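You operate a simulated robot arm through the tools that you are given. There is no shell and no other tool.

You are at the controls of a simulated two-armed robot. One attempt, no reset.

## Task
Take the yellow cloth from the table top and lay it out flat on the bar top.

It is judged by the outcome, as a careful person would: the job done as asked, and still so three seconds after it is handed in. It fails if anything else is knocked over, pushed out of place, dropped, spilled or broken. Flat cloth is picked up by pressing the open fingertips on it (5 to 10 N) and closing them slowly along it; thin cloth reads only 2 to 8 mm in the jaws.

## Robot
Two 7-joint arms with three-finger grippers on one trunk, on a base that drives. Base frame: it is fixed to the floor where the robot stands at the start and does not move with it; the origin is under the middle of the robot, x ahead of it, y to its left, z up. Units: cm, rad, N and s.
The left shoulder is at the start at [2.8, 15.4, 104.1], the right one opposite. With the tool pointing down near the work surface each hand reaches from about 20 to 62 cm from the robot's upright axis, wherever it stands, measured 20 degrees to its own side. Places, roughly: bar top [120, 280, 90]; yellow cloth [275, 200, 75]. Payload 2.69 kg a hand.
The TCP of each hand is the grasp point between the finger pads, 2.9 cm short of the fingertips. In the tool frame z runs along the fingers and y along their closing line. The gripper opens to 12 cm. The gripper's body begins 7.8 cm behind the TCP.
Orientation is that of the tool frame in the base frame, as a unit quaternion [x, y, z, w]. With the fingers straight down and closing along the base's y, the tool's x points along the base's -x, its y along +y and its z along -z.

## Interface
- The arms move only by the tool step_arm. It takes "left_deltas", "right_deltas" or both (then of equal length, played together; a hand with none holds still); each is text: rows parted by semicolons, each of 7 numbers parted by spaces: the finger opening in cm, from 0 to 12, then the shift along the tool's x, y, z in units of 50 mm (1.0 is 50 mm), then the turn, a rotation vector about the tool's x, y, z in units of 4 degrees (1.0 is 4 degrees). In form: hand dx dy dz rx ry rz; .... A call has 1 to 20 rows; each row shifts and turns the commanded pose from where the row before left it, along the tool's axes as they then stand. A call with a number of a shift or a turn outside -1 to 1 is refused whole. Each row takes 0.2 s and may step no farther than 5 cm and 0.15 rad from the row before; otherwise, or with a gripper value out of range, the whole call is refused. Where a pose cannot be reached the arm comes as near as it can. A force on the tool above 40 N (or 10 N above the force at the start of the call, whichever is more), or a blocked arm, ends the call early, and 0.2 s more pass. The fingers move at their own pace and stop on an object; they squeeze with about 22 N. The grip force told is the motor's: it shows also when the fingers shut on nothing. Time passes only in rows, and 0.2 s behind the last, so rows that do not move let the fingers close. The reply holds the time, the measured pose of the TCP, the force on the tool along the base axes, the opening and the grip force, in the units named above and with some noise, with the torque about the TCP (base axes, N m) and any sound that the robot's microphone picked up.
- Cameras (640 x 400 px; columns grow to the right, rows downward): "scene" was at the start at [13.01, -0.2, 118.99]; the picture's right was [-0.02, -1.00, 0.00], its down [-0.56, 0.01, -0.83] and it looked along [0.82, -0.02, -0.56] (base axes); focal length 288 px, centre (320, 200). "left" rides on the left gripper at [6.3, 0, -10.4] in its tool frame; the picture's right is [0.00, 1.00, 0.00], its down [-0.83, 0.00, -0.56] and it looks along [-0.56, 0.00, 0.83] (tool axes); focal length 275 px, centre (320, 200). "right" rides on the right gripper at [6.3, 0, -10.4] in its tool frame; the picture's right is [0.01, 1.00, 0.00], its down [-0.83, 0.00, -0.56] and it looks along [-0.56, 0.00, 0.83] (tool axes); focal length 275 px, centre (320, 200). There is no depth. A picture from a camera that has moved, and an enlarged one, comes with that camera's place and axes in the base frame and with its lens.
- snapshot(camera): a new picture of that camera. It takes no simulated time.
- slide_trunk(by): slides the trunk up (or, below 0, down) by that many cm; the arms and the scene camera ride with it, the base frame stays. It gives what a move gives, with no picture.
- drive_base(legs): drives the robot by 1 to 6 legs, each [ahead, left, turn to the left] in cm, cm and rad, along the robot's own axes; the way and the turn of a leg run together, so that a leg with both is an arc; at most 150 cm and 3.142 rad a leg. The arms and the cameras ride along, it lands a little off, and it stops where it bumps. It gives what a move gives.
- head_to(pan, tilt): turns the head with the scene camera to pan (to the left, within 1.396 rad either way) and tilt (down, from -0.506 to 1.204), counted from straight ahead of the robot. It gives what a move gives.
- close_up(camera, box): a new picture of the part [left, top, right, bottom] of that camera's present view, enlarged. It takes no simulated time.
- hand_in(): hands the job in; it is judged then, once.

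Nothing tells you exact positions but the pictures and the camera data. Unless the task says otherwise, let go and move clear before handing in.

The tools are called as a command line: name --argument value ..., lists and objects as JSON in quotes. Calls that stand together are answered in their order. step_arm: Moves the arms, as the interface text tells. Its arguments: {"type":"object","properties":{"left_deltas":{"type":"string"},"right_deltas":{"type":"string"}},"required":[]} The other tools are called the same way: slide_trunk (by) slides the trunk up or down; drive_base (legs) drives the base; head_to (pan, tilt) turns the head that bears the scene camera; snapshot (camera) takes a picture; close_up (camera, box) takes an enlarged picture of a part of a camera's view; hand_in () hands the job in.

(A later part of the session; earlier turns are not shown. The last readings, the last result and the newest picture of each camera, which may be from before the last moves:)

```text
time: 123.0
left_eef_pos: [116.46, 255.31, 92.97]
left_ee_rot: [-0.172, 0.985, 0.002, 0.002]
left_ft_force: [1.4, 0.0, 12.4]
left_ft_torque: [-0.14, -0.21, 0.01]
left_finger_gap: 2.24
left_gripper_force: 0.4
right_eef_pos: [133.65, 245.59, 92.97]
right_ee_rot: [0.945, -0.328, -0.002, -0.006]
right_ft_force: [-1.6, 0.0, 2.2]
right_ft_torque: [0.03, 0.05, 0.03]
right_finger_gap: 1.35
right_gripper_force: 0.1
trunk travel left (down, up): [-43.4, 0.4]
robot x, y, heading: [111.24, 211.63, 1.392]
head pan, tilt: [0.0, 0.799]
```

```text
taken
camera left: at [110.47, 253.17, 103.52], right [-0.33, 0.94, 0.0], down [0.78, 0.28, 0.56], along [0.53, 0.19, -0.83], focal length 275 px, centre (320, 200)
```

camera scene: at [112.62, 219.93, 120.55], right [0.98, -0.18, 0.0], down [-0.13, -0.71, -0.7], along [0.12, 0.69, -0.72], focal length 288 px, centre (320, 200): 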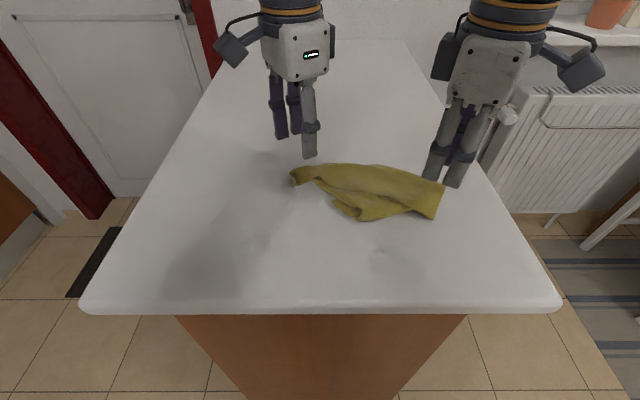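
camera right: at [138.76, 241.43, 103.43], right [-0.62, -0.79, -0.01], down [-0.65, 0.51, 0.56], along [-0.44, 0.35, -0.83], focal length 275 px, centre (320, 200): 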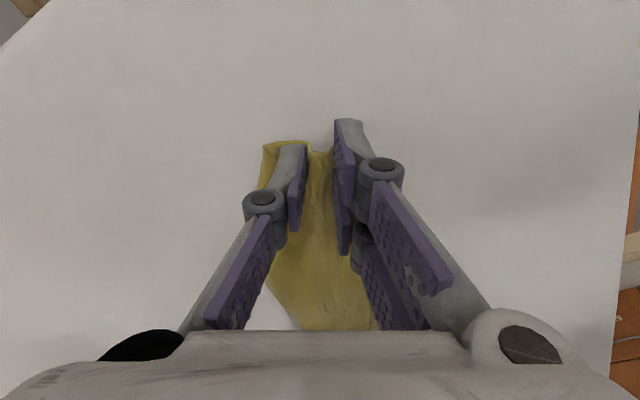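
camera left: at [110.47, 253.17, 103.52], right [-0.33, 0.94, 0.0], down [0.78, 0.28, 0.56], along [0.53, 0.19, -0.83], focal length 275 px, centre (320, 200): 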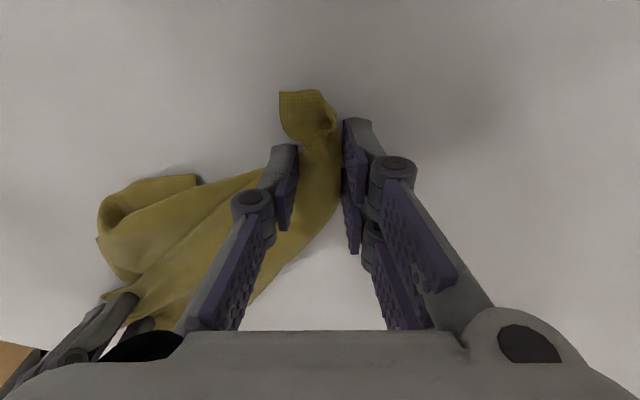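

Both are gathering well. I finish closing, keeping a little more pressure on the right.

step_arm --left_deltas "1.9 0 0 0 0 0 0; 1.6 0 0 0 0 0 0; 1.3 0 0 0 0 0 0; 1.0 0 0 0 0 0 0; 0.7 0 0 0 0 0 0; 0.4 0 0 0 0 0 0; 0.2 0 0 0 0 0 0; 0 0 0 0 0 0 0; 0 0 0 0 0 0 0" --right_deltas "1.2 0 0 0.012 0 0 0; 1.0 0 0 0 0 0 0; 0.8 0 0 0.006 0 0 0; 0.6 0 0 0 0 0 0; 0.4 0 0 0.006 0 0 0; 0.2 0 0 0 0 0 0; 0 0 0 0 0 0 0; 0 0 0 0 0 0 0; 0 0 0 0 0 0 0"

snapshot --camera "right"

snapshot --camera "left"

```text
time: 125.0
left_eef_pos: [116.44, 255.25, 92.97]
left_ee_rot: [-0.171, 0.985, 0.001, 0.001]
left_ft_force: [2.1, -2.5, 3.8]
left_ft_torque: [-0.06, -0.07, -0.01]
left_finger_gap: 0.6
left_gripper_force: 21.9
right_eef_pos: [133.67, 245.63, 92.91]
right_ee_rot: [0.944, -0.328, -0.002, -0.006]
right_ft_force: [-3.1, 0.0, 5.4]
right_ft_torque: [0.05, 0.05, 0.01]
right_finger_gap: 0.33
right_gripper_force: 22.2
trunk travel left (down, up): [-43.4, 0.4]
robot x, y, heading: [111.1, 211.49, 1.389]
head pan, tilt: [0.0, 0.799]
```

```text
taken
camera right: at [138.7, 241.54, 103.33], right [-0.62, -0.79, -0.01], down [-0.65, 0.51, 0.56], along [-0.44, 0.35, -0.83], focal length 275 px, centre (320, 200)
```

right: 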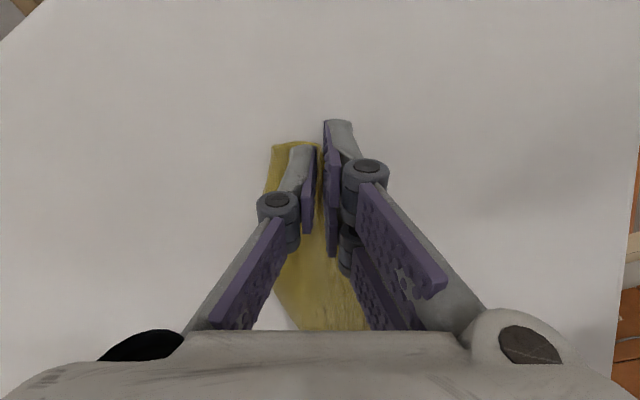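

```text
taken
camera left: at [110.45, 253.18, 103.48], right [-0.33, 0.94, 0.0], down [0.78, 0.28, 0.56], along [0.53, 0.19, -0.83], focal length 275 px, centre (320, 200)
```

left: 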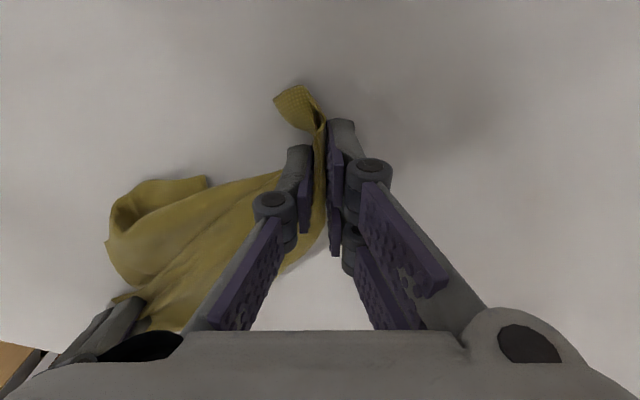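

Both grips read solidly now (6.0 and 3.3 mm). I lift both a little and look.

step_arm --left_deltas "0 0 0 -0.2 0 0 0; 0 0 0 -0.3 0 0 0; 0 0 0 -0.4 0 0 0; 0 0 0 -0.4 0 0 0; 0 0 0 0 0 0 0" --right_deltas "0 0 0 -0.2 0 0 0; 0 0 0 -0.3 0 0 0; 0 0 0 -0.4 0 0 0; 0 0 0 -0.4 0 0 0; 0 0 0 0 0 0 0"

snapshot --camera "scene"

```text
time: 126.2
left_eef_pos: [116.53, 255.27, 99.32]
left_ee_rot: [-0.171, 0.985, 0.001, 0.001]
left_ft_force: [1.1, -0.7, 0.2]
left_ft_torque: [-0.04, -0.05, 0.01]
left_finger_gap: 0.46
left_gripper_force: 22.2
right_eef_pos: [133.52, 245.56, 99.52]
right_ee_rot: [0.945, -0.328, -0.003, -0.006]
right_ft_force: [-1.9, 1.2, -0.5]
right_ft_torque: [0.02, 0.02, 0.0]
right_finger_gap: 0.32
right_gripper_force: 22.0
trunk travel left (down, up): [-43.4, 0.4]
robot x, y, heading: [110.85, 211.58, 1.392]
head pan, tilt: [0.0, 0.799]
```

```text
taken
camera scene: at [112.66, 220.0, 120.53], right [0.98, -0.18, 0.0], down [-0.13, -0.71, -0.7], along [0.12, 0.69, -0.72], focal length 288 px, centre (320, 200)
```

scene: 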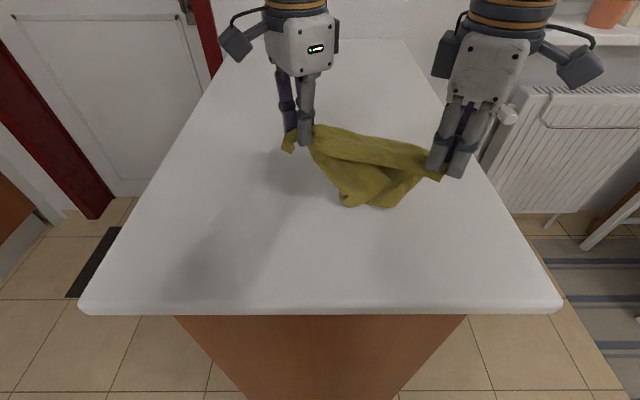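

Both corners hold. I lift on, aligning the hands side by side and easing the tension slightly, so the sheet hangs open by edge C–B.

step_arm --left_deltas "0 0.194 -0.122 -0.3925 0 0 0; 0 0.194 -0.122 -0.3925 0 0 0; 0 0.194 -0.122 -0.3925 0 0 0; 0 0.194 -0.122 -0.3925 0 0 0; 0 0.194 -0.122 -0.3925 0 0 0; 0 0.194 -0.122 -0.3925 0 0 0; 0 0.194 -0.122 -0.3925 0 0 0; 0 0.194 -0.122 -0.3925 0 0 0; 0 0 0 0 0 0 0; 0 0 0 0 0 0 0" --right_deltas "0 -0.062 0.0755 -0.3875 0 0 0; 0 -0.062 0.0755 -0.3875 0 0 0; 0 -0.062 0.0755 -0.3875 0 0 0; 0 -0.062 0.0755 -0.3875 0 0 0; 0 -0.062 0.0755 -0.3875 0 0 0; 0 -0.062 0.0755 -0.3875 0 0 0; 0 -0.062 0.0755 -0.3875 0 0 0; 0 -0.062 0.0755 -0.3875 0 0 0; 0 0 0 0 0 0 0; 0 0 0 0 0 0 0"

snapshot --camera "scene"

```text
time: 128.4
left_eef_pos: [110.63, 247.79, 115.11]
left_ee_rot: [-0.171, 0.985, 0.001, 0.002]
left_ft_force: [0.9, 0.2, -0.4]
left_ft_torque: [-0.02, -0.03, 0.02]
left_finger_gap: 0.49
left_gripper_force: 21.7
right_eef_pos: [129.71, 244.62, 114.75]
right_ee_rot: [0.945, -0.328, -0.003, -0.005]
right_ft_force: [-0.8, 0.9, 0.1]
right_ft_torque: [0.02, 0.01, -0.03]
right_finger_gap: 0.31
right_gripper_force: 22.2
trunk travel left (down, up): [-43.4, 0.4]
robot x, y, heading: [111.26, 211.43, 1.393]
head pan, tilt: [0.0, 0.799]
```

```text
taken
camera scene: at [112.65, 219.96, 120.54], right [0.98, -0.18, 0.0], down [-0.13, -0.71, -0.7], along [0.12, 0.69, -0.72], focal length 288 px, centre (320, 200)
```

scene: 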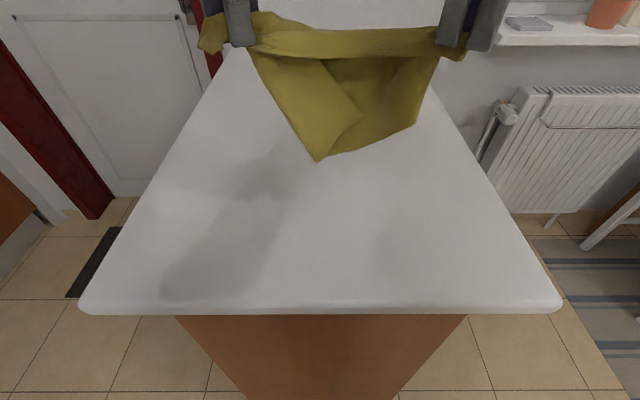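

close_up --camera "scene" --box '[190, 0, 480, 180]'

snapshot --camera "left"

snapshot --camera "right"

```text
2.21 times, centred on (335, 90) of scene
camera zoom: at [112.65, 219.96, 120.54], right [0.98, -0.18, 0.0], down [-0.13, -0.71, -0.7], along [0.12, 0.69, -0.72], focal length 635 px, centre (287, 443)
```

zoom: 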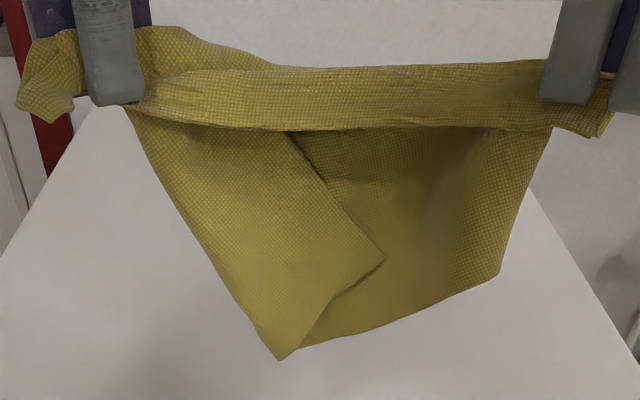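

```text
taken
camera left: at [104.72, 245.79, 125.59], right [-0.33, 0.94, 0.0], down [0.78, 0.28, 0.56], along [0.53, 0.19, -0.83], focal length 275 px, centre (320, 200)
```

left: 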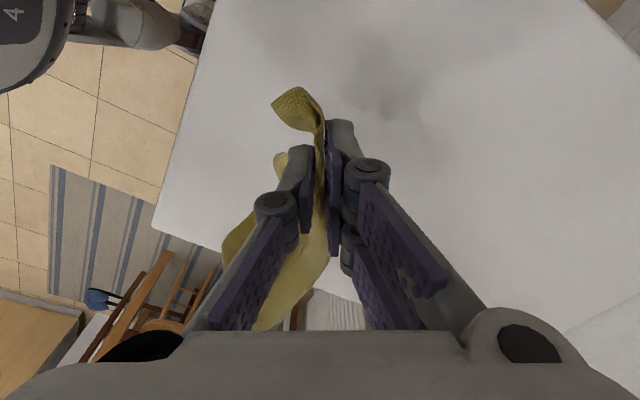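

```text
taken
camera right: at [134.82, 240.53, 125.19], right [-0.62, -0.79, -0.01], down [-0.65, 0.51, 0.56], along [-0.44, 0.35, -0.83], focal length 275 px, centre (320, 200)
```

right: 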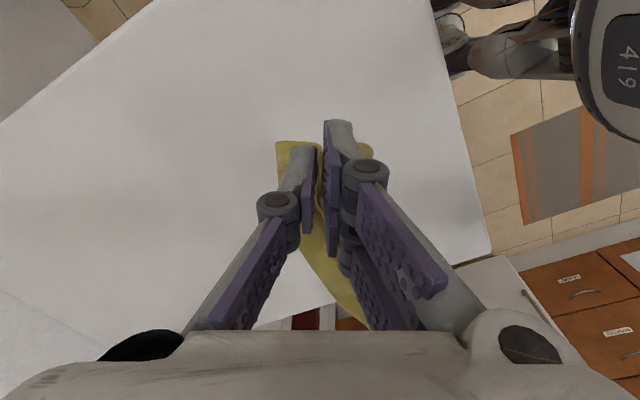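

The sheet hangs by C–B, with corner D folded over the front face on the left. I'll lay it with the front face up so that D ends on top where I can turn it out; first I bring the hands nearer and lower the bottom edge to the bar.

step_arm --left_deltas "0 0.199 -0.347 0.25 0 0 0; 0 0.199 -0.347 0.25 0 0 0; 0 0.199 -0.347 0.25 0 0 0; 0 0.199 -0.347 0.25 0 0 0; 0 0 0 0.4 0 0 0; 0 0 0 0.4 0 0 0; 0 0 0 0 0 0 0" --right_deltas "0 0.188 0.353 0.25 0 0 0; 0 0.188 0.353 0.25 0 0 0; 0 0.188 0.353 0.25 0 0 0; 0 0.188 0.353 0.25 0 0 0; 0 0 0 0.4 0 0 0; 0 0 0 0.4 0 0 0; 0 0 0 0 0 0 0"

snapshot --camera "scene"

```text
time: 130.1
left_eef_pos: [109.33, 240.08, 106.12]
left_ee_rot: [-0.171, 0.985, 0.001, 0.001]
left_ft_force: [1.4, 0.3, 1.5]
left_ft_torque: [-0.01, -0.03, -0.01]
left_finger_gap: 0.46
left_gripper_force: 22.0
right_eef_pos: [128.44, 236.57, 105.73]
right_ee_rot: [0.945, -0.328, -0.003, -0.006]
right_ft_force: [-1.7, 0.1, 0.4]
right_ft_torque: [0.01, 0.0, 0.0]
right_finger_gap: 0.31
right_gripper_force: 21.7
trunk travel left (down, up): [-43.4, 0.4]
robot x, y, heading: [110.92, 211.13, 1.39]
head pan, tilt: [0.0, 0.799]
```

```text
taken
camera scene: at [112.65, 219.96, 120.54], right [0.98, -0.18, 0.0], down [-0.13, -0.71, -0.7], along [0.12, 0.69, -0.72], focal length 288 px, centre (320, 200)
```

scene: 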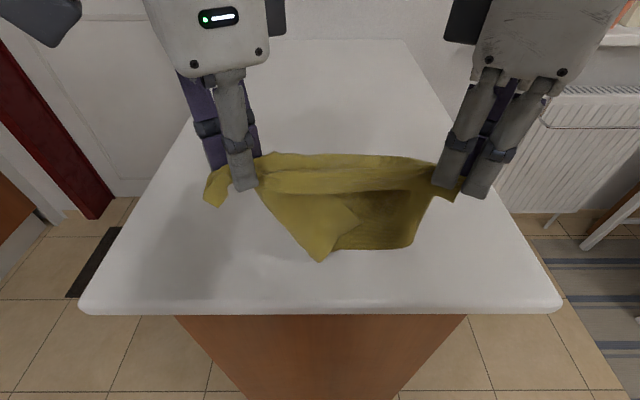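

The lowest point is about to touch. I lay the sheet forward and down, easing the pull between the hands a little.

step_arm --left_deltas "0 -0.179 0.232 0.21 0 0 0; 0 -0.179 0.232 0.21 0 0 0; 0 -0.144 0.252 0.21 0 0 0; 0 -0.144 0.252 0.21 0 0 0; 0 -0.144 0.252 0.21 0 0 0; 0 -0.144 0.252 0.21 0 0 0; 0 -0.144 0.252 0.21 0 0 0; 0 -0.144 0.252 0.21 0 0 0; 0 -0.144 0.252 0.21 0 0 0; 0 -0.144 0.252 0.21 0 0 0; 0 0 0 0 0 0 0" --right_deltas "0 -0.171 -0.237 0.21 0 0 0; 0 -0.171 -0.237 0.21 0 0 0; 0 -0.136 -0.256 0.21 0 0 0; 0 -0.136 -0.256 0.21 0 0 0; 0 -0.136 -0.256 0.21 0 0 0; 0 -0.136 -0.256 0.21 0 0 0; 0 -0.136 -0.256 0.21 0 0 0; 0 -0.136 -0.256 0.21 0 0 0; 0 -0.136 -0.256 0.21 0 0 0; 0 -0.136 -0.256 0.21 0 0 0; 0 0 0 0 0 0 0"

snapshot --camera "scene"

close_up --camera "scene" --box '[220, 100, 460, 260]'

```text
time: 132.4
left_eef_pos: [112.09, 254.39, 95.56]
left_ee_rot: [-0.171, 0.985, 0.001, 0.001]
left_ft_force: [-0.6, -0.2, -0.1]
left_ft_torque: [0.01, 0.0, -0.03]
left_finger_gap: 0.47
left_gripper_force: 21.7
right_eef_pos: [130.55, 251.14, 95.42]
right_ee_rot: [0.944, -0.329, -0.002, -0.006]
right_ft_force: [-1.1, 0.4, 0.2]
right_ft_torque: [0.03, 0.03, 0.01]
right_finger_gap: 0.32
right_gripper_force: 22.0
trunk travel left (down, up): [-43.4, 0.4]
robot x, y, heading: [110.93, 211.5, 1.393]
head pan, tilt: [0.0, 0.799]
```

```text
taken
camera scene: at [112.65, 219.91, 120.55], right [0.98, -0.18, 0.0], down [-0.13, -0.71, -0.7], along [0.12, 0.69, -0.72], focal length 288 px, centre (320, 200)
```

scene: 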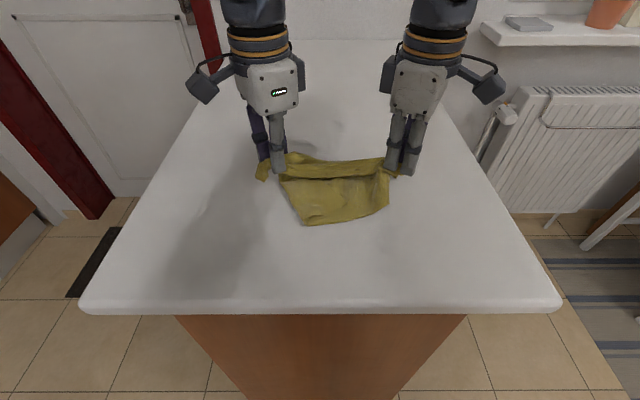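

```text
2.50 times, centred on (340, 180) of scene
camera zoom: at [112.65, 219.91, 120.55], right [0.98, -0.18, 0.0], down [-0.13, -0.71, -0.7], along [0.12, 0.69, -0.72], focal length 719 px, centre (270, 250)
```

zoom: 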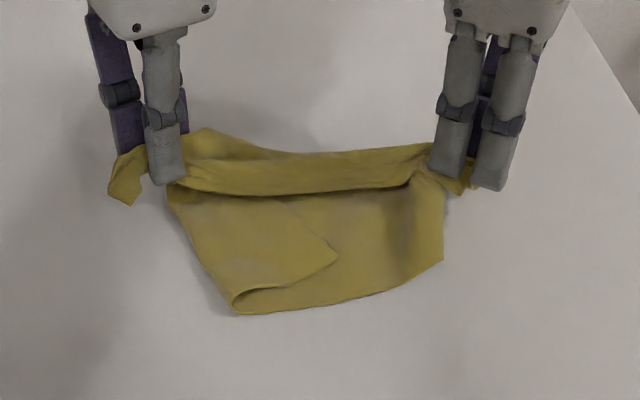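

The hanging depth was only about 10 cm, so the right hand must have caught two layers. I release the right hand here, then look again.

step_arm --right_deltas "0 0 0 0.2 0 0 0; 0 0 0 0.2 0 0 0; 0.5 0 0 0 0 0 0; 1 0 0 0 0 0 0; 1.5 0 0 0 0 0 0; 2 0 0 0 0 0 0; 3 0 0 0 0 0 0; 3 0 0 -0.2 0 0 0; 3 0 0 -0.5 0 0 0; 3 0.3 -0.3 -0.8 0 0 0; 3 0.5 -0.5 -0.6 0 0 0; 3 0.5 -0.5 0 0 0 0; 3 0.5 -0.5 0 0 0 0; 3 0 0 0 0 0 0"

snapshot --camera "scene"

close_up --camera "scene" --box '[220, 100, 460, 260]'

```text
time: 135.4
left_eef_pos: [112.35, 254.3, 95.52]
left_ee_rot: [-0.171, 0.985, 0.001, 0.001]
left_ft_force: [-0.7, 0.3, 1.0]
left_ft_torque: [-0.03, -0.03, 0.01]
left_finger_gap: 0.45
left_gripper_force: 21.8
right_eef_pos: [143.27, 252.66, 104.11]
right_ee_rot: [0.945, -0.328, -0.002, -0.005]
right_ft_force: [-0.4, 0.1, 0.3]
right_ft_torque: [-0.02, -0.02, -0.02]
right_finger_gap: 3.02
right_gripper_force: 0.0
trunk travel left (down, up): [-43.4, 0.4]
robot x, y, heading: [110.7, 211.47, 1.386]
head pan, tilt: [0.0, 0.799]
```

```text
taken
camera scene: at [112.63, 219.96, 120.54], right [0.98, -0.18, 0.0], down [-0.13, -0.71, -0.7], along [0.12, 0.69, -0.72], focal length 288 px, centre (320, 200)
```

scene: 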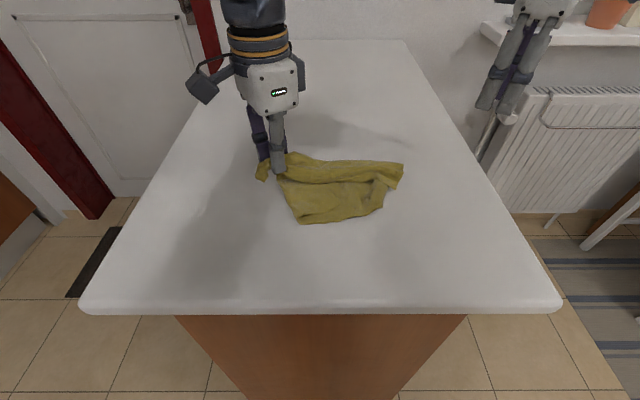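

```text
2.50 times, centred on (340, 180) of scene
camera zoom: at [112.63, 219.96, 120.54], right [0.98, -0.18, 0.0], down [-0.13, -0.71, -0.7], along [0.12, 0.69, -0.72], focal length 719 px, centre (270, 250)
```

zoom: 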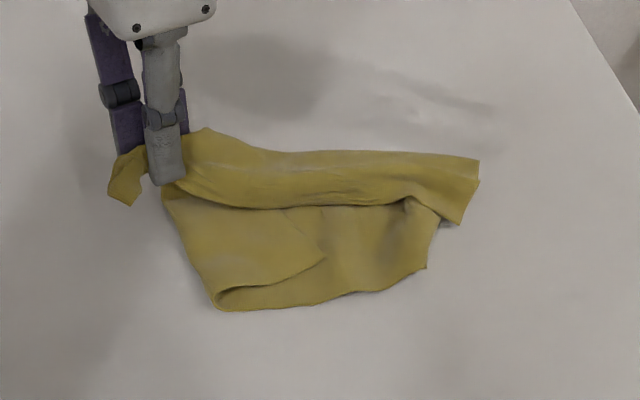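

Now I see the sheet folded along its far side with the C–B strip on top, B at about (129.7,249.2). I'll try to slide the B end of the strip forward with lightly pressed closed fingertips, to unroll the fold.

step_arm --right_deltas "1 -0.653 0.635 0 0 0 0; 0 -0.653 0.635 0 0 0 0; 0 -0.653 0.635 0 0 0 0; 0 0 0 0.7 0 0 0; 0 0 0 0.6 0 0 0; 0 0 0 0.4 0 0 0; 0 0 0 0.2 0 0 0; 0 0 0 0 0 0 0" --left_deltas "0 0 0 0.1 0 0 0; 0 0 0 0.1 0 0 0; 0 0 0 0.1 0 0 0; 0 0 0 0 0 0 0; 0 0 0 0 0 0 0; 0 0 0 0 0 0 0; 0 0 0 0 0 0 0; 0 0 0 0 0 0 0"

snapshot --camera "right"

close_up --camera "scene" --box '[220, 100, 460, 260]'

```text
time: 137.2
left_eef_pos: [112.18, 254.47, 94.25]
left_ee_rot: [-0.172, 0.985, 0.001, 0.001]
left_ft_force: [0.5, 0.4, 0.5]
left_ft_torque: [0.04, 0.01, 0.0]
left_finger_gap: 0.45
left_gripper_force: 22.5
right_eef_pos: [129.72, 251.32, 94.52]
right_ee_rot: [0.944, -0.329, -0.002, -0.006]
right_ft_force: [0.2, -0.8, 0.2]
right_ft_torque: [-0.02, -0.05, 0.01]
right_finger_gap: 0.0
right_gripper_force: 21.9
trunk travel left (down, up): [-43.4, 0.4]
robot x, y, heading: [110.9, 211.52, 1.392]
head pan, tilt: [0.0, 0.799]
```

```text
taken
camera right: at [134.78, 247.22, 104.9], right [-0.62, -0.79, -0.01], down [-0.65, 0.51, 0.56], along [-0.44, 0.35, -0.83], focal length 275 px, centre (320, 200)
```

right: 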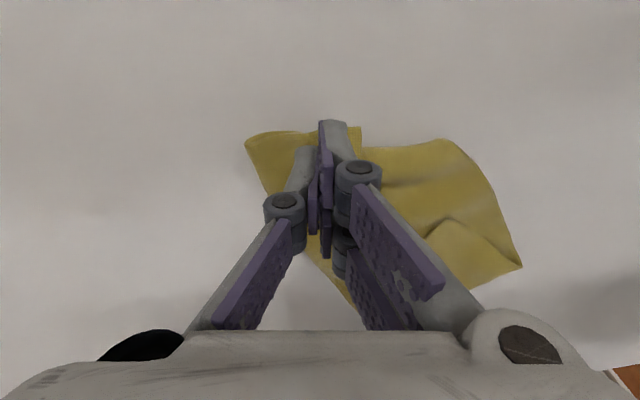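

```text
2.50 times, centred on (340, 180) of scene
camera zoom: at [112.66, 219.96, 120.54], right [0.98, -0.18, 0.0], down [-0.13, -0.71, -0.7], along [0.12, 0.69, -0.72], focal length 719 px, centre (270, 250)
```

zoom: 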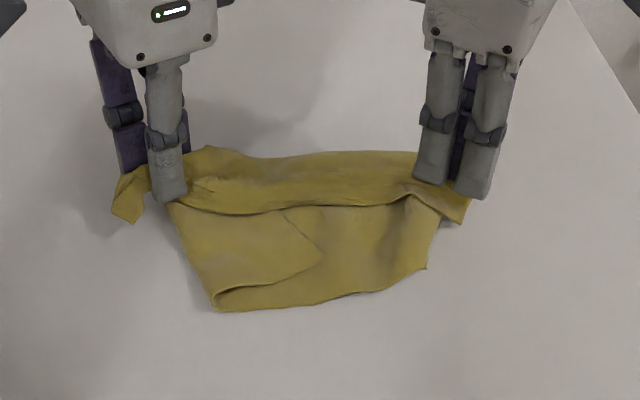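

step_arm --right_deltas "0 0 0 0.1 0 0 0; 0 0 0 0.05 0 0 0; 0 0 0 0.03 0 0 0; 0 0 0 0.02 0 0 0; 0 0 0 0 0 0 0"

```text
time: 138.4
left_eef_pos: [112.21, 254.32, 94.13]
left_ee_rot: [-0.17, 0.985, 0.001, 0.0]
left_ft_force: [-0.3, -0.1, -0.4]
left_ft_torque: [0.01, 0.01, 0.0]
left_finger_gap: 0.45
left_gripper_force: 22.4
right_eef_pos: [129.61, 251.37, 93.52]
right_ee_rot: [0.945, -0.328, -0.002, -0.005]
right_ft_force: [-0.7, -0.7, -0.1]
right_ft_torque: [0.0, 0.04, -0.01]
right_finger_gap: 0.02
right_gripper_force: 22.0
trunk travel left (down, up): [-43.4, 0.4]
robot x, y, heading: [111.26, 211.5, 1.391]
head pan, tilt: [0.0, 0.799]
```

step_arm --right_deltas "0 0 0 0.04 0 0 0; 0 0 0 0.02 0 0 0; 0 0 0 0.02 0 0 0; 0 0 0 0 0 0 0"

```text
time: 139.4
left_eef_pos: [112.2, 254.46, 94.22]
left_ee_rot: [-0.171, 0.985, 0.002, 0.001]
left_ft_force: [-0.6, -0.7, 0.4]
left_ft_torque: [0.0, 0.01, 0.01]
left_finger_gap: 0.45
left_gripper_force: 22.0
right_eef_pos: [129.61, 251.37, 93.12]
right_ee_rot: [0.945, -0.327, -0.001, -0.005]
right_ft_force: [-0.6, -0.5, 1.7]
right_ft_torque: [0.0, 0.0, 0.01]
right_finger_gap: 0.01
right_gripper_force: 22.4
trunk travel left (down, up): [-43.4, 0.4]
robot x, y, heading: [111.04, 211.15, 1.397]
head pan, tilt: [0.0, 0.799]
```

Light contact now. I press slightly more and slide forward 6 cm.

step_arm --right_deltas "0 0 0 0.015 0 0 0; 0 -0.0744 -0.0942 0 0 0 0; 0 -0.0744 -0.0942 0 0 0 0; 0 -0.0744 -0.0942 0 0 0 0; 0 -0.0744 -0.0942 0 0 0 0; 0 -0.0744 -0.0942 0 0 0 0; 0 -0.0744 -0.0942 0 0 0 0; 0 -0.0744 -0.0942 0 0 0 0; 0 -0.0744 -0.0942 0 0 0 0; 0 -0.0744 -0.0942 0 0 0 0; 0 -0.0744 -0.0942 0 0 0 0"

snapshot --camera "right"

close_up --camera "scene" --box '[220, 100, 460, 260]'

```text
time: 141.8
left_eef_pos: [112.26, 254.32, 94.19]
left_ee_rot: [-0.172, 0.985, 0.001, 0.001]
left_ft_force: [0.3, 0.3, -0.2]
left_ft_torque: [0.01, -0.01, 0.04]
left_finger_gap: 0.46
left_gripper_force: 22.1
right_eef_pos: [129.81, 257.19, 93.04]
right_ee_rot: [0.944, -0.329, -0.002, -0.005]
right_ft_force: [0.2, -0.4, 1.7]
right_ft_torque: [-0.02, 0.02, 0.05]
right_finger_gap: 0.0
right_gripper_force: 22.0
trunk travel left (down, up): [-43.4, 0.4]
robot x, y, heading: [111.48, 211.15, 1.391]
head pan, tilt: [0.0, 0.799]
```

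```text
taken
camera right: at [134.79, 253.19, 103.42], right [-0.62, -0.79, -0.01], down [-0.65, 0.51, 0.56], along [-0.44, 0.35, -0.83], focal length 275 px, centre (320, 200)
```

right: 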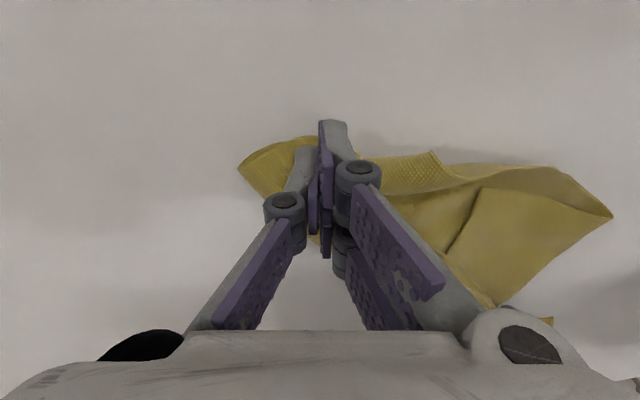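

```text
2.50 times, centred on (340, 180) of scene
camera zoom: at [112.65, 219.97, 120.54], right [0.98, -0.18, 0.0], down [-0.13, -0.71, -0.7], along [0.12, 0.69, -0.72], focal length 719 px, centre (270, 250)
```

zoom: 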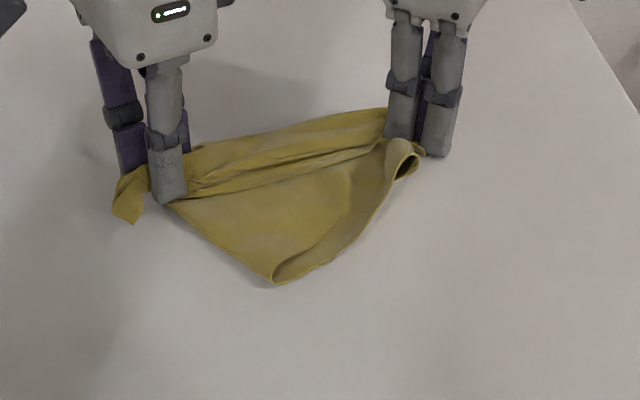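

Pressing drags both layers together, so sliding won't separate them. Better plan: hang the cloth from C with the left hand, lay the lowest tip A out to the right on bare bar, take A with the right hand, and stretch the diagonal so B and D fall clear. Right hand up and away, then left hand lifts.

step_arm --right_deltas "0 0 0 -0.4 0 0 0; 0 0 0 -0.8 0 0 0; 1 0.4 -0.3 -0.8 0 0 0; 2 0.6 -0.5 0 0 0 0; 2.6 0.6 -0.5 0 0 0 0; 2.6 0.6 -0.5 0 0 0 0; 2.6 0 0 0 0 0 0; 2.6 0 0 0 0 0 0; 2.6 0 0 0 0 0 0; 2.6 0 0 0 0 0 0; 2.6 0 0 0 0 0 0; 2.6 0 0 0 0 0 0; 2.6 0 0 0 0 0 0; 2.6 0 0 0 0 0 0; 2.6 0 0 0 0 0 0; 2.6 0 0 0 0 0 0; 2.6 0 0 0 0 0 0" --left_deltas "0 0 0 0 0 0 0; 0 0 0 0 0 0 0; 0 0 0 0 0 0 0; 0 0 0 -0.4 0 0 0; 0 0 0 -0.4 0 0 0; 0 0.08 -0.14 -0.4 0 0 0; 0 0.08 -0.14 -0.4 0 0 0; 0 0.08 -0.14 -0.4 0 0 0; 0 0.08 -0.14 -0.4 0 0 0; 0 0.08 -0.14 -0.4 0 0 0; 0 0.08 -0.14 -0.4 0 0 0; 0 0.08 -0.14 -0.4 0 0 0; 0 0.08 -0.14 -0.4 0 0 0; 0 0.08 -0.14 -0.4 0 0 0; 0 0.08 -0.14 -0.4 0 0 0; 0 0.08 -0.14 -0.4 0 0 0; 0 0 0 0 0 0 0"

snapshot --camera "scene"

```text
time: 145.4
left_eef_pos: [110.76, 245.73, 120.18]
left_ee_rot: [-0.172, 0.985, 0.001, 0.0]
left_ft_force: [0.6, 0.1, 0.4]
left_ft_torque: [0.01, 0.0, -0.03]
left_finger_gap: 0.46
left_gripper_force: 22.5
right_eef_pos: [144.0, 257.28, 102.89]
right_ee_rot: [0.944, -0.329, -0.002, -0.005]
right_ft_force: [-0.2, -0.2, -0.5]
right_ft_torque: [0.0, -0.02, -0.02]
right_finger_gap: 2.61
right_gripper_force: 0.1
trunk travel left (down, up): [-43.4, 0.4]
robot x, y, heading: [110.83, 211.13, 1.392]
head pan, tilt: [0.0, 0.799]
```

```text
taken
camera scene: at [112.66, 219.99, 120.54], right [0.98, -0.18, 0.0], down [-0.13, -0.71, -0.7], along [0.12, 0.69, -0.72], focal length 288 px, centre (320, 200)
```

scene: 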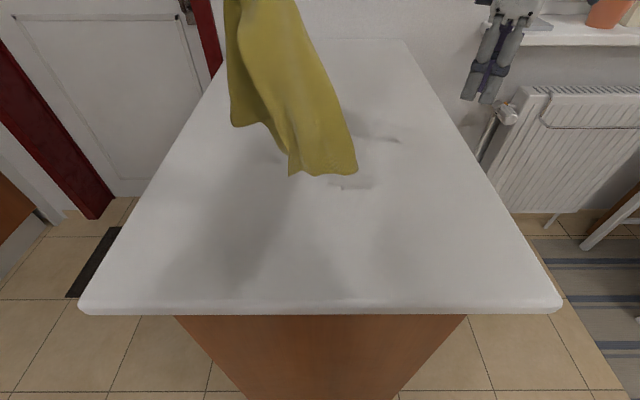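

step_arm --left_deltas "0 0 0 0 0 0 0; 0 0 0 0 0 0 0; 0 0 0 0 0 0 0"

close_up --camera "scene" --box '[190, 0, 400, 200]'

snapshot --camera "left"

snapshot --camera "right"

```text
time: 146.2
left_eef_pos: [110.62, 245.61, 120.18]
left_ee_rot: [-0.172, 0.985, 0.001, 0.001]
left_ft_force: [0.0, 0.5, 0.0]
left_ft_torque: [0.0, 0.01, 0.01]
left_finger_gap: 0.46
left_gripper_force: 22.4
right_eef_pos: [144.08, 257.3, 103.06]
right_ee_rot: [0.945, -0.328, -0.002, -0.005]
right_ft_force: [-0.4, 0.3, 0.2]
right_ft_torque: [0.0, -0.02, 0.02]
right_finger_gap: 2.6
right_gripper_force: 0.1
trunk travel left (down, up): [-43.4, 0.4]
robot x, y, heading: [110.76, 211.22, 1.389]
head pan, tilt: [0.0, 0.799]
```

```text
2.00 times, centred on (295, 100) of scene
camera zoom: at [112.66, 219.97, 120.54], right [0.98, -0.18, 0.0], down [-0.13, -0.71, -0.7], along [0.12, 0.69, -0.72], focal length 575 px, centre (370, 400)
```

zoom: 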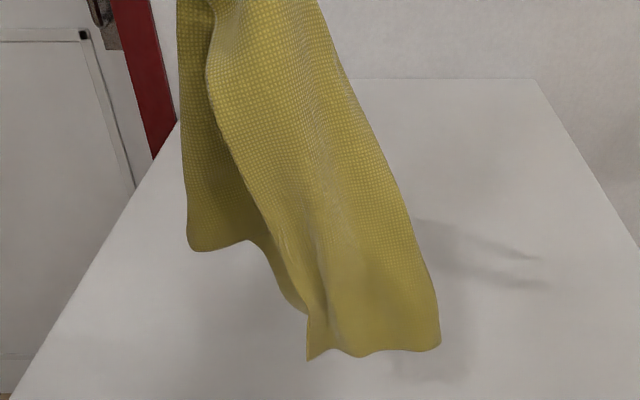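

```text
taken
camera left: at [104.77, 243.58, 130.6], right [-0.33, 0.94, 0.0], down [0.78, 0.28, 0.56], along [0.52, 0.19, -0.83], focal length 275 px, centre (320, 200)
```

left: 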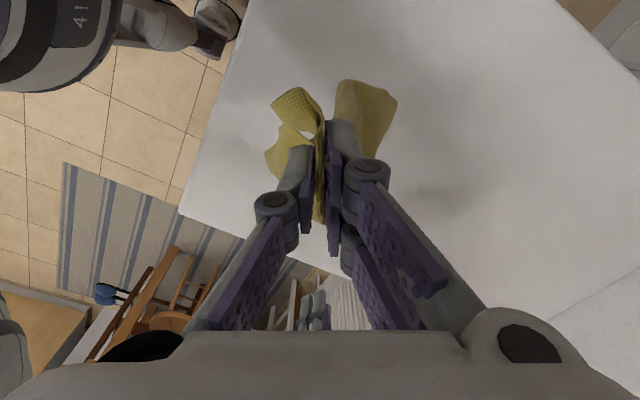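

```text
taken
camera right: at [149.07, 253.23, 113.34], right [-0.62, -0.79, -0.01], down [-0.65, 0.51, 0.56], along [-0.44, 0.35, -0.83], focal length 275 px, centre (320, 200)
```

right: 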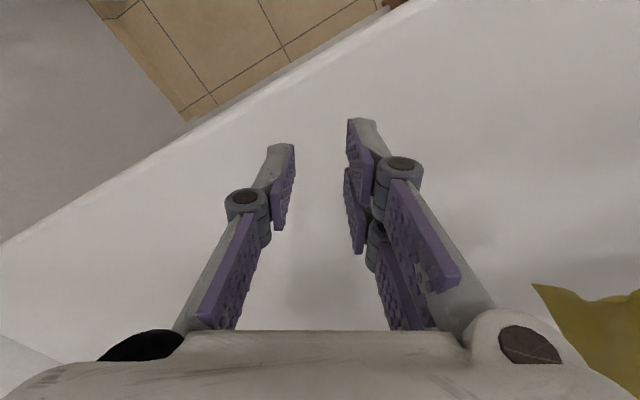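

The cloth hangs freely from C again with two tips at the lower right. I lay it to the left: lowering while the left hand moves left, so the right-hand tips stay spread on bare bar.

step_arm --left_deltas "0 0 0 0.4 0 0 0; 0 0 0 0.4 0 0 0; 0 0.2 0.115 0.38 0 0 0; 0 0.2 0.115 0.38 0 0 0; 0 0.2 0.115 0.38 0 0 0; 0 0.2 0.115 0.38 0 0 0; 0 0.2 0.115 0.38 0 0 0; 0 0.2 0.115 0.38 0 0 0; 0 0.2 0.115 0.38 0 0 0; 0 0 0 0 0 0 0"

close_up --camera "scene" --box '[160, 60, 440, 240]'

```text
time: 148.4
left_eef_pos: [102.7, 246.99, 102.68]
left_ee_rot: [-0.173, 0.985, 0.001, 0.001]
left_ft_force: [-0.3, -0.5, 0.0]
left_ft_torque: [-0.02, -0.03, -0.02]
left_finger_gap: 0.46
left_gripper_force: 22.1
right_eef_pos: [144.01, 257.23, 102.95]
right_ee_rot: [0.945, -0.328, -0.002, -0.005]
right_ft_force: [-0.7, 0.2, 0.4]
right_ft_torque: [-0.02, -0.01, 0.0]
right_finger_gap: 2.6
right_gripper_force: 0.2
trunk travel left (down, up): [-43.4, 0.4]
robot x, y, heading: [111.23, 211.58, 1.388]
head pan, tilt: [0.0, 0.799]
```

```text
2.22 times, centred on (300, 150) of scene
camera zoom: at [112.67, 219.96, 120.54], right [0.98, -0.18, 0.0], down [-0.13, -0.71, -0.7], along [0.12, 0.69, -0.72], focal length 639 px, centre (364, 311)
```

zoom: 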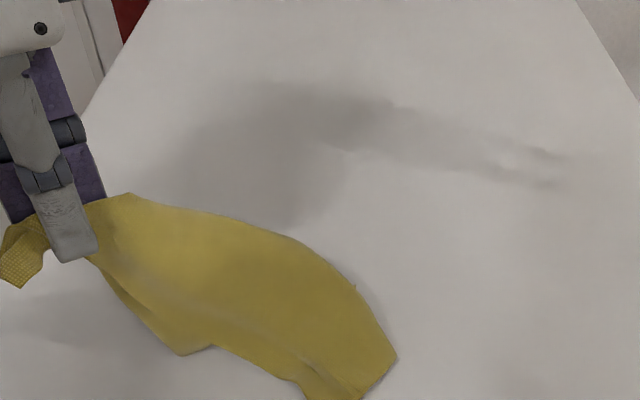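

close_up --camera "scene" --box '[140, 110, 400, 290]'

snapshot --camera "left"

snapshot --camera "right"

```text
2.22 times, centred on (270, 200) of scene
camera zoom: at [112.67, 219.96, 120.54], right [0.98, -0.18, 0.0], down [-0.13, -0.71, -0.7], along [0.12, 0.69, -0.72], focal length 639 px, centre (431, 200)
```

zoom: 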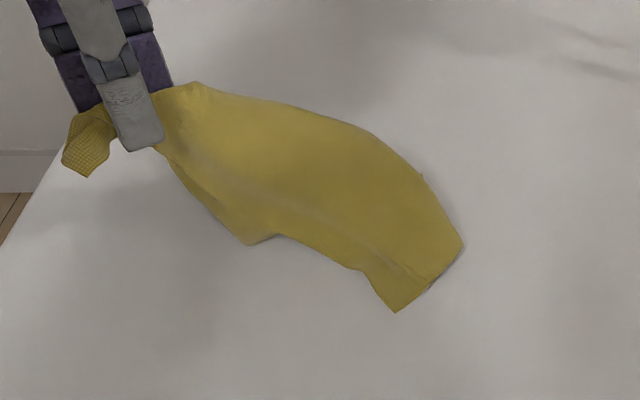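

```text
taken
camera left: at [96.78, 244.96, 113.16], right [-0.33, 0.94, 0.0], down [0.78, 0.28, 0.56], along [0.52, 0.19, -0.83], focal length 275 px, centre (320, 200)
```

left: 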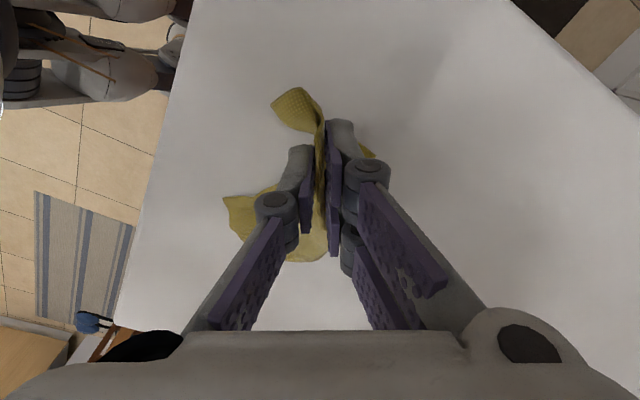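

```text
taken
camera right: at [149.08, 253.22, 113.35], right [-0.62, -0.79, -0.01], down [-0.65, 0.51, 0.56], along [-0.44, 0.35, -0.83], focal length 275 px, centre (320, 200)
```

right: 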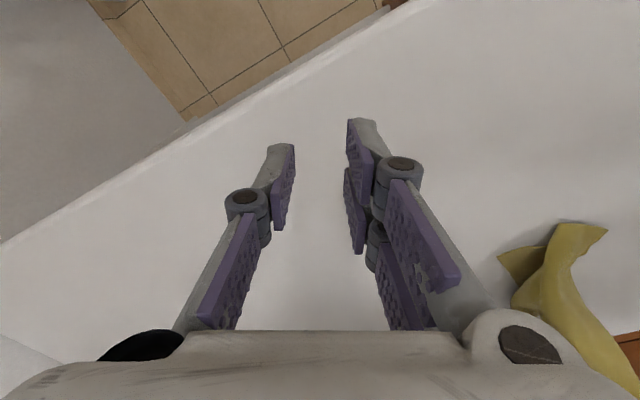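

step_arm --left_deltas "0 0.278 0.159 0.34 0 0 0; 0 0.278 0.159 0.34 0 0 0; 0 0.278 0.159 0.34 0 0 0; 0 0.278 0.159 0.34 0 0 0; 0 0.278 0.159 0.34 0 0 0; 0 0 0 0 0 0 0"

close_up --camera "scene" --box '[120, 110, 400, 290]'

close_up --camera "right" --box '[440, 180, 640, 400]'

```text
time: 149.8
left_eef_pos: [95.0, 248.46, 94.46]
left_ee_rot: [-0.172, 0.985, 0.001, 0.001]
left_ft_force: [0.8, 0.3, -0.3]
left_ft_torque: [0.02, 0.0, 0.01]
left_finger_gap: 0.47
left_gripper_force: 21.7
right_eef_pos: [144.02, 257.39, 102.92]
right_ee_rot: [0.945, -0.328, -0.002, -0.005]
right_ft_force: [0.8, 0.5, 0.8]
right_ft_torque: [-0.01, 0.02, -0.02]
right_finger_gap: 2.61
right_gripper_force: 0.1
trunk travel left (down, up): [-43.4, 0.4]
robot x, y, heading: [111.06, 211.17, 1.393]
head pan, tilt: [0.0, 0.799]
```

```text
2.22 times, centred on (260, 200) of scene
camera zoom: at [112.67, 219.95, 120.54], right [0.98, -0.18, 0.0], down [-0.13, -0.71, -0.7], along [0.12, 0.69, -0.72], focal length 639 px, centre (453, 200)
```

zoom: 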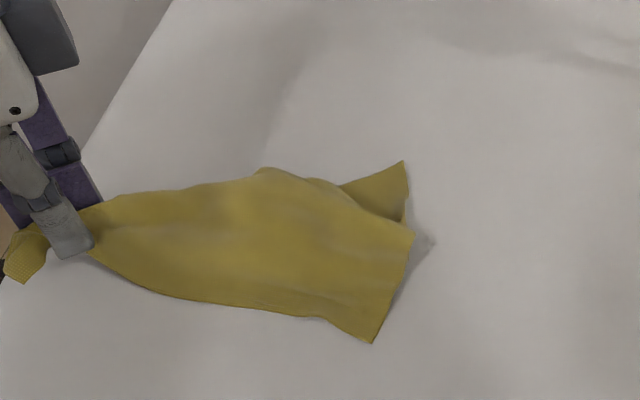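

```text
1.82 times, centred on (540, 290) of right
camera zoom: at [149.09, 253.22, 113.35], right [-0.62, -0.79, -0.01], down [-0.65, 0.51, 0.56], along [-0.44, 0.35, -0.83], focal length 500 px, centre (-80, 36)
```

zoom: 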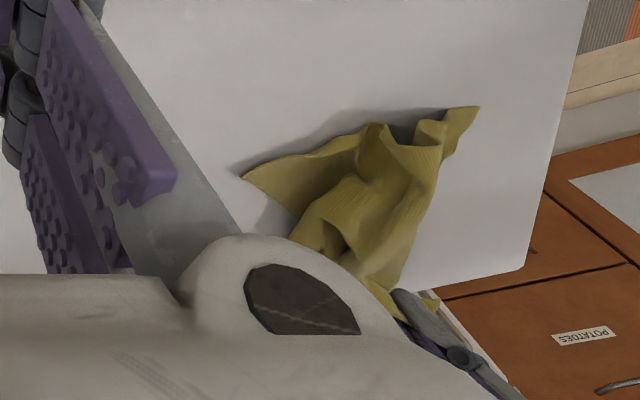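

The cloth is now spread further: a straight edge runs from C (left hand) to a tip at the near right, about (111.7,239), which should be corner D, on bare bar. I bring the right hand over that tip to take it.

step_arm --right_deltas "2.6 -0.406 0.821 0 0 0 0; 2.6 -0.406 0.821 0 0 0 0; 2.6 -0.406 0.821 0 0 0 0; 2.6 -0.406 0.821 0 0 0 0; 2.6 -0.406 0.821 0 0 0 0; 2.6 -0.406 0.821 0 0 0 0; 2.6 -0.406 0.821 0 0 0 0; 2.6 -0.406 0.821 0 0 0 0; 2.6 0 0 0 0 0 1; 2.6 0 0 0 0 0 1; 2.6 0 0 0 0 0 1; 2.6 0 0 0 0 0 1; 2.6 0 0 0 0 0 1; 2.6 0 0 0 0 0 1; 2.6 0 0 0 0 0 1; 2.6 0 0 0 0 0 1; 2.6 0 0 0 0 0 0"

snapshot --camera "right"

snapshot --camera "scene"

```text
time: 153.4
left_eef_pos: [94.94, 248.48, 94.49]
left_ee_rot: [-0.171, 0.985, 0.001, 0.001]
left_ft_force: [0.0, 1.0, -0.3]
left_ft_torque: [0.0, -0.02, 0.0]
left_finger_gap: 0.46
left_gripper_force: 22.7
right_eef_pos: [110.96, 241.95, 102.73]
right_ee_rot: [0.815, -0.58, -0.003, -0.001]
right_ft_force: [0.3, 0.8, -0.4]
right_ft_torque: [0.04, -0.03, 0.02]
right_finger_gap: 2.63
right_gripper_force: 0.0
trunk travel left (down, up): [-43.4, 0.4]
robot x, y, heading: [111.25, 211.38, 1.392]
head pan, tilt: [0.0, 0.799]
```

```text
taken
camera right: at [113.28, 235.86, 113.1], right [-0.94, -0.33, 0.0], down [-0.27, 0.78, 0.56], along [-0.19, 0.53, -0.83], focal length 275 px, centre (320, 200)
```

right: 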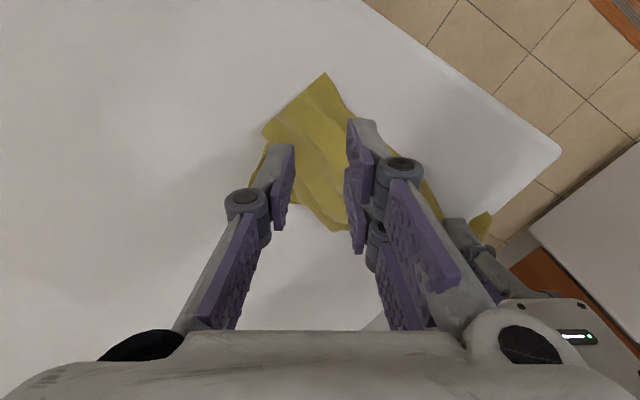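

```text
taken
camera scene: at [110.03, 220.56, 121.62], right [0.99, 0.14, 0.0], down [0.09, -0.61, -0.78], along [-0.11, 0.78, -0.62], focal length 288 px, centre (320, 200)
```

scene: 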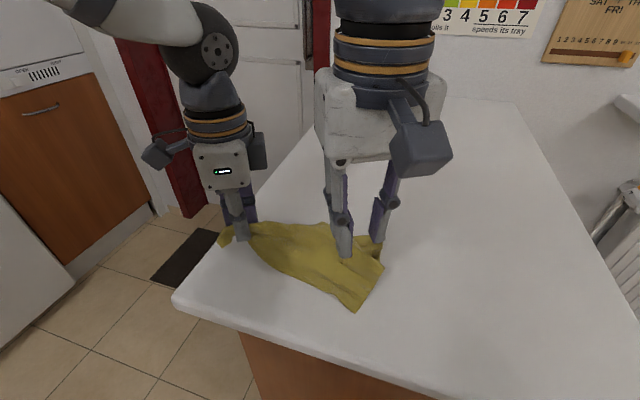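

D's tip computes to (111.6,239.2) and the right fingers are 2.8 cm in from it. I free the head from the arm, then lower onto the cloth.

head_to --pan 0.4 --tilt 0.7

step_arm --right_deltas "2.6 0 -0.08 0.6 0 0 0; 2.6 0 0 0.6 0 0 0; 2.6 0 0 0.4 0 0 0; 2.6 0 0 0.16 0 0 0; 2.6 0 0 0.06 0 0 0; 2.6 0 0 0 0 0 0"

snapshot --camera "right"

snapshot --camera "scene"

```text
time: 154.3
left_eef_pos: [94.95, 248.45, 94.59]
left_ee_rot: [-0.17, 0.985, 0.002, 0.001]
left_ft_force: [0.5, -0.6, 0.0]
left_ft_torque: [-0.01, -0.01, 0.02]
left_finger_gap: 0.45
left_gripper_force: 21.9
right_eef_pos: [110.71, 241.74, 102.95]
right_ee_rot: [0.818, -0.575, -0.004, -0.006]
right_ft_force: [0.0, -0.4, 0.3]
right_ft_torque: [-0.01, -0.01, 0.03]
right_finger_gap: 2.59
right_gripper_force: 0.1
trunk travel left (down, up): [-43.4, 0.4]
robot x, y, heading: [111.03, 211.25, 1.386]
head pan, tilt: [0.4, 0.7]
```

```text
time: 155.7
left_eef_pos: [94.89, 248.51, 94.49]
left_ee_rot: [-0.172, 0.985, 0.001, 0.0]
left_ft_force: [0.7, 0.1, 0.2]
left_ft_torque: [0.01, 0.01, 0.02]
left_finger_gap: 0.46
left_gripper_force: 21.9
right_eef_pos: [111.12, 241.98, 93.81]
right_ee_rot: [0.818, -0.576, -0.003, -0.004]
right_ft_force: [0.5, 0.4, 0.4]
right_ft_torque: [0.02, 0.02, 0.01]
right_finger_gap: 2.61
right_gripper_force: 0.1
trunk travel left (down, up): [-43.4, 0.4]
robot x, y, heading: [110.97, 211.33, 1.388]
head pan, tilt: [0.4, 0.7]
```

```text
taken
camera right: at [113.44, 235.83, 104.13], right [-0.94, -0.34, 0.0], down [-0.28, 0.77, 0.56], along [-0.19, 0.53, -0.83], focal length 275 px, centre (320, 200)
```

right: 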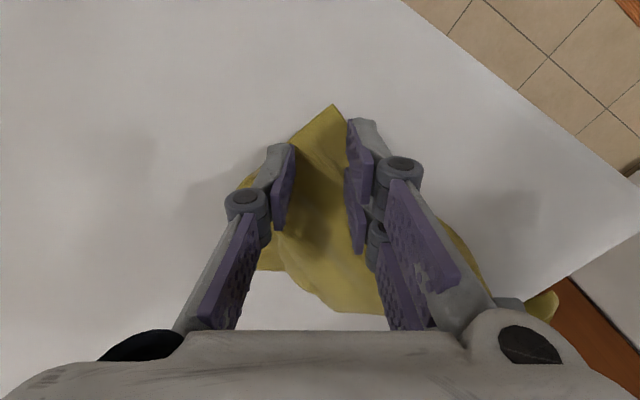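

```text
taken
camera scene: at [109.36, 220.32, 121.37], right [0.98, 0.22, 0.0], down [0.14, -0.63, -0.76], along [-0.17, 0.75, -0.64], focal length 288 px, centre (320, 200)
```

scene: 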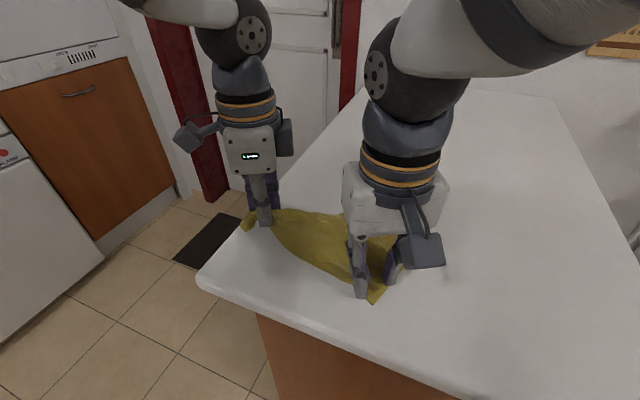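

step_arm --right_deltas "2.6 0 0 0.05 0 0 0; 2.6 0 0 0.04 0 0 0; 2.6 0 0 0.03 0 0 0; 2.6 0 0 0 0 0 0"

```text
time: 156.7
left_eef_pos: [94.96, 248.49, 94.49]
left_ee_rot: [-0.172, 0.985, 0.001, 0.001]
left_ft_force: [-0.1, 0.3, 0.1]
left_ft_torque: [0.01, 0.0, 0.02]
left_finger_gap: 0.47
left_gripper_force: 21.8
right_eef_pos: [111.25, 241.96, 93.09]
right_ee_rot: [0.817, -0.576, -0.003, -0.004]
right_ft_force: [-0.2, -0.3, -0.3]
right_ft_torque: [-0.02, -0.02, 0.02]
right_finger_gap: 2.64
right_gripper_force: 0.0
trunk travel left (down, up): [-43.4, 0.4]
robot x, y, heading: [111.1, 211.35, 1.395]
head pan, tilt: [0.4, 0.7]
```

step_arm --right_deltas "2.6 0 0 0.03 0 0 0; 2.6 0 0 0.02 0 0 0; 2.6 0 0 0 0 0 0"

```text
time: 157.5
left_eef_pos: [94.95, 248.43, 94.51]
left_ee_rot: [-0.172, 0.985, 0.002, 0.001]
left_ft_force: [0.2, 0.3, -0.1]
left_ft_torque: [0.01, 0.03, -0.03]
left_finger_gap: 0.47
left_gripper_force: 21.8
right_eef_pos: [111.25, 242.05, 92.98]
right_ee_rot: [0.818, -0.576, -0.004, -0.006]
right_ft_force: [-0.1, -0.6, 10.9]
right_ft_torque: [-0.14, 0.1, -0.05]
right_finger_gap: 2.58
right_gripper_force: 0.1
trunk travel left (down, up): [-43.4, 0.4]
robot x, y, heading: [111.21, 211.26, 1.389]
head pan, tilt: [0.4, 0.7]
```

Contact at 11 N; now I close slowly.

step_arm --right_deltas "2.4 0 0 -0.004 0 0 0; 2.2 0 0 0 0 0 0; 2.0 0 0 0 0 0 0; 1.8 0 0 0 0 0 0; 1.6 0 0 0 0 0 0; 1.4 0 0 0 0 0 0; 1.2 0 0 0 0 0 0; 1.0 0 0 0 0 0 0"

snapshot --camera "right"

```text
time: 159.3
left_eef_pos: [94.8, 248.45, 94.35]
left_ee_rot: [-0.171, 0.985, 0.002, 0.001]
left_ft_force: [0.6, -0.7, 0.6]
left_ft_torque: [0.03, -0.01, 0.05]
left_finger_gap: 0.47
left_gripper_force: 21.8
right_eef_pos: [111.21, 242.04, 92.83]
right_ee_rot: [0.818, -0.575, -0.003, -0.005]
right_ft_force: [0.1, 0.1, 5.9]
right_ft_torque: [-0.05, 0.03, 0.02]
right_finger_gap: 0.85
right_gripper_force: 0.0
trunk travel left (down, up): [-43.4, 0.4]
robot x, y, heading: [111.22, 211.53, 1.389]
head pan, tilt: [0.4, 0.7]
```

```text
taken
camera right: at [113.42, 235.89, 103.22], right [-0.94, -0.34, 0.0], down [-0.28, 0.77, 0.56], along [-0.19, 0.53, -0.83], focal length 275 px, centre (320, 200)
```

right: 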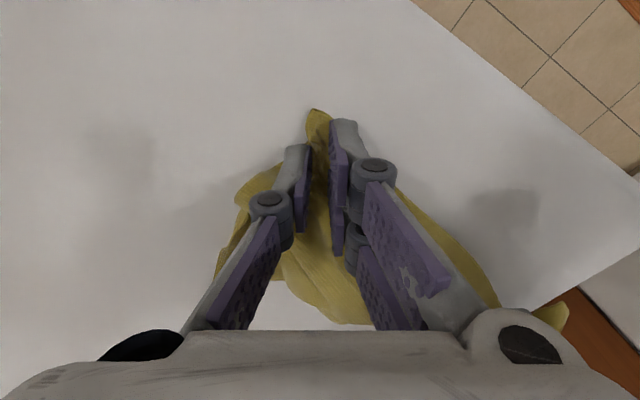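

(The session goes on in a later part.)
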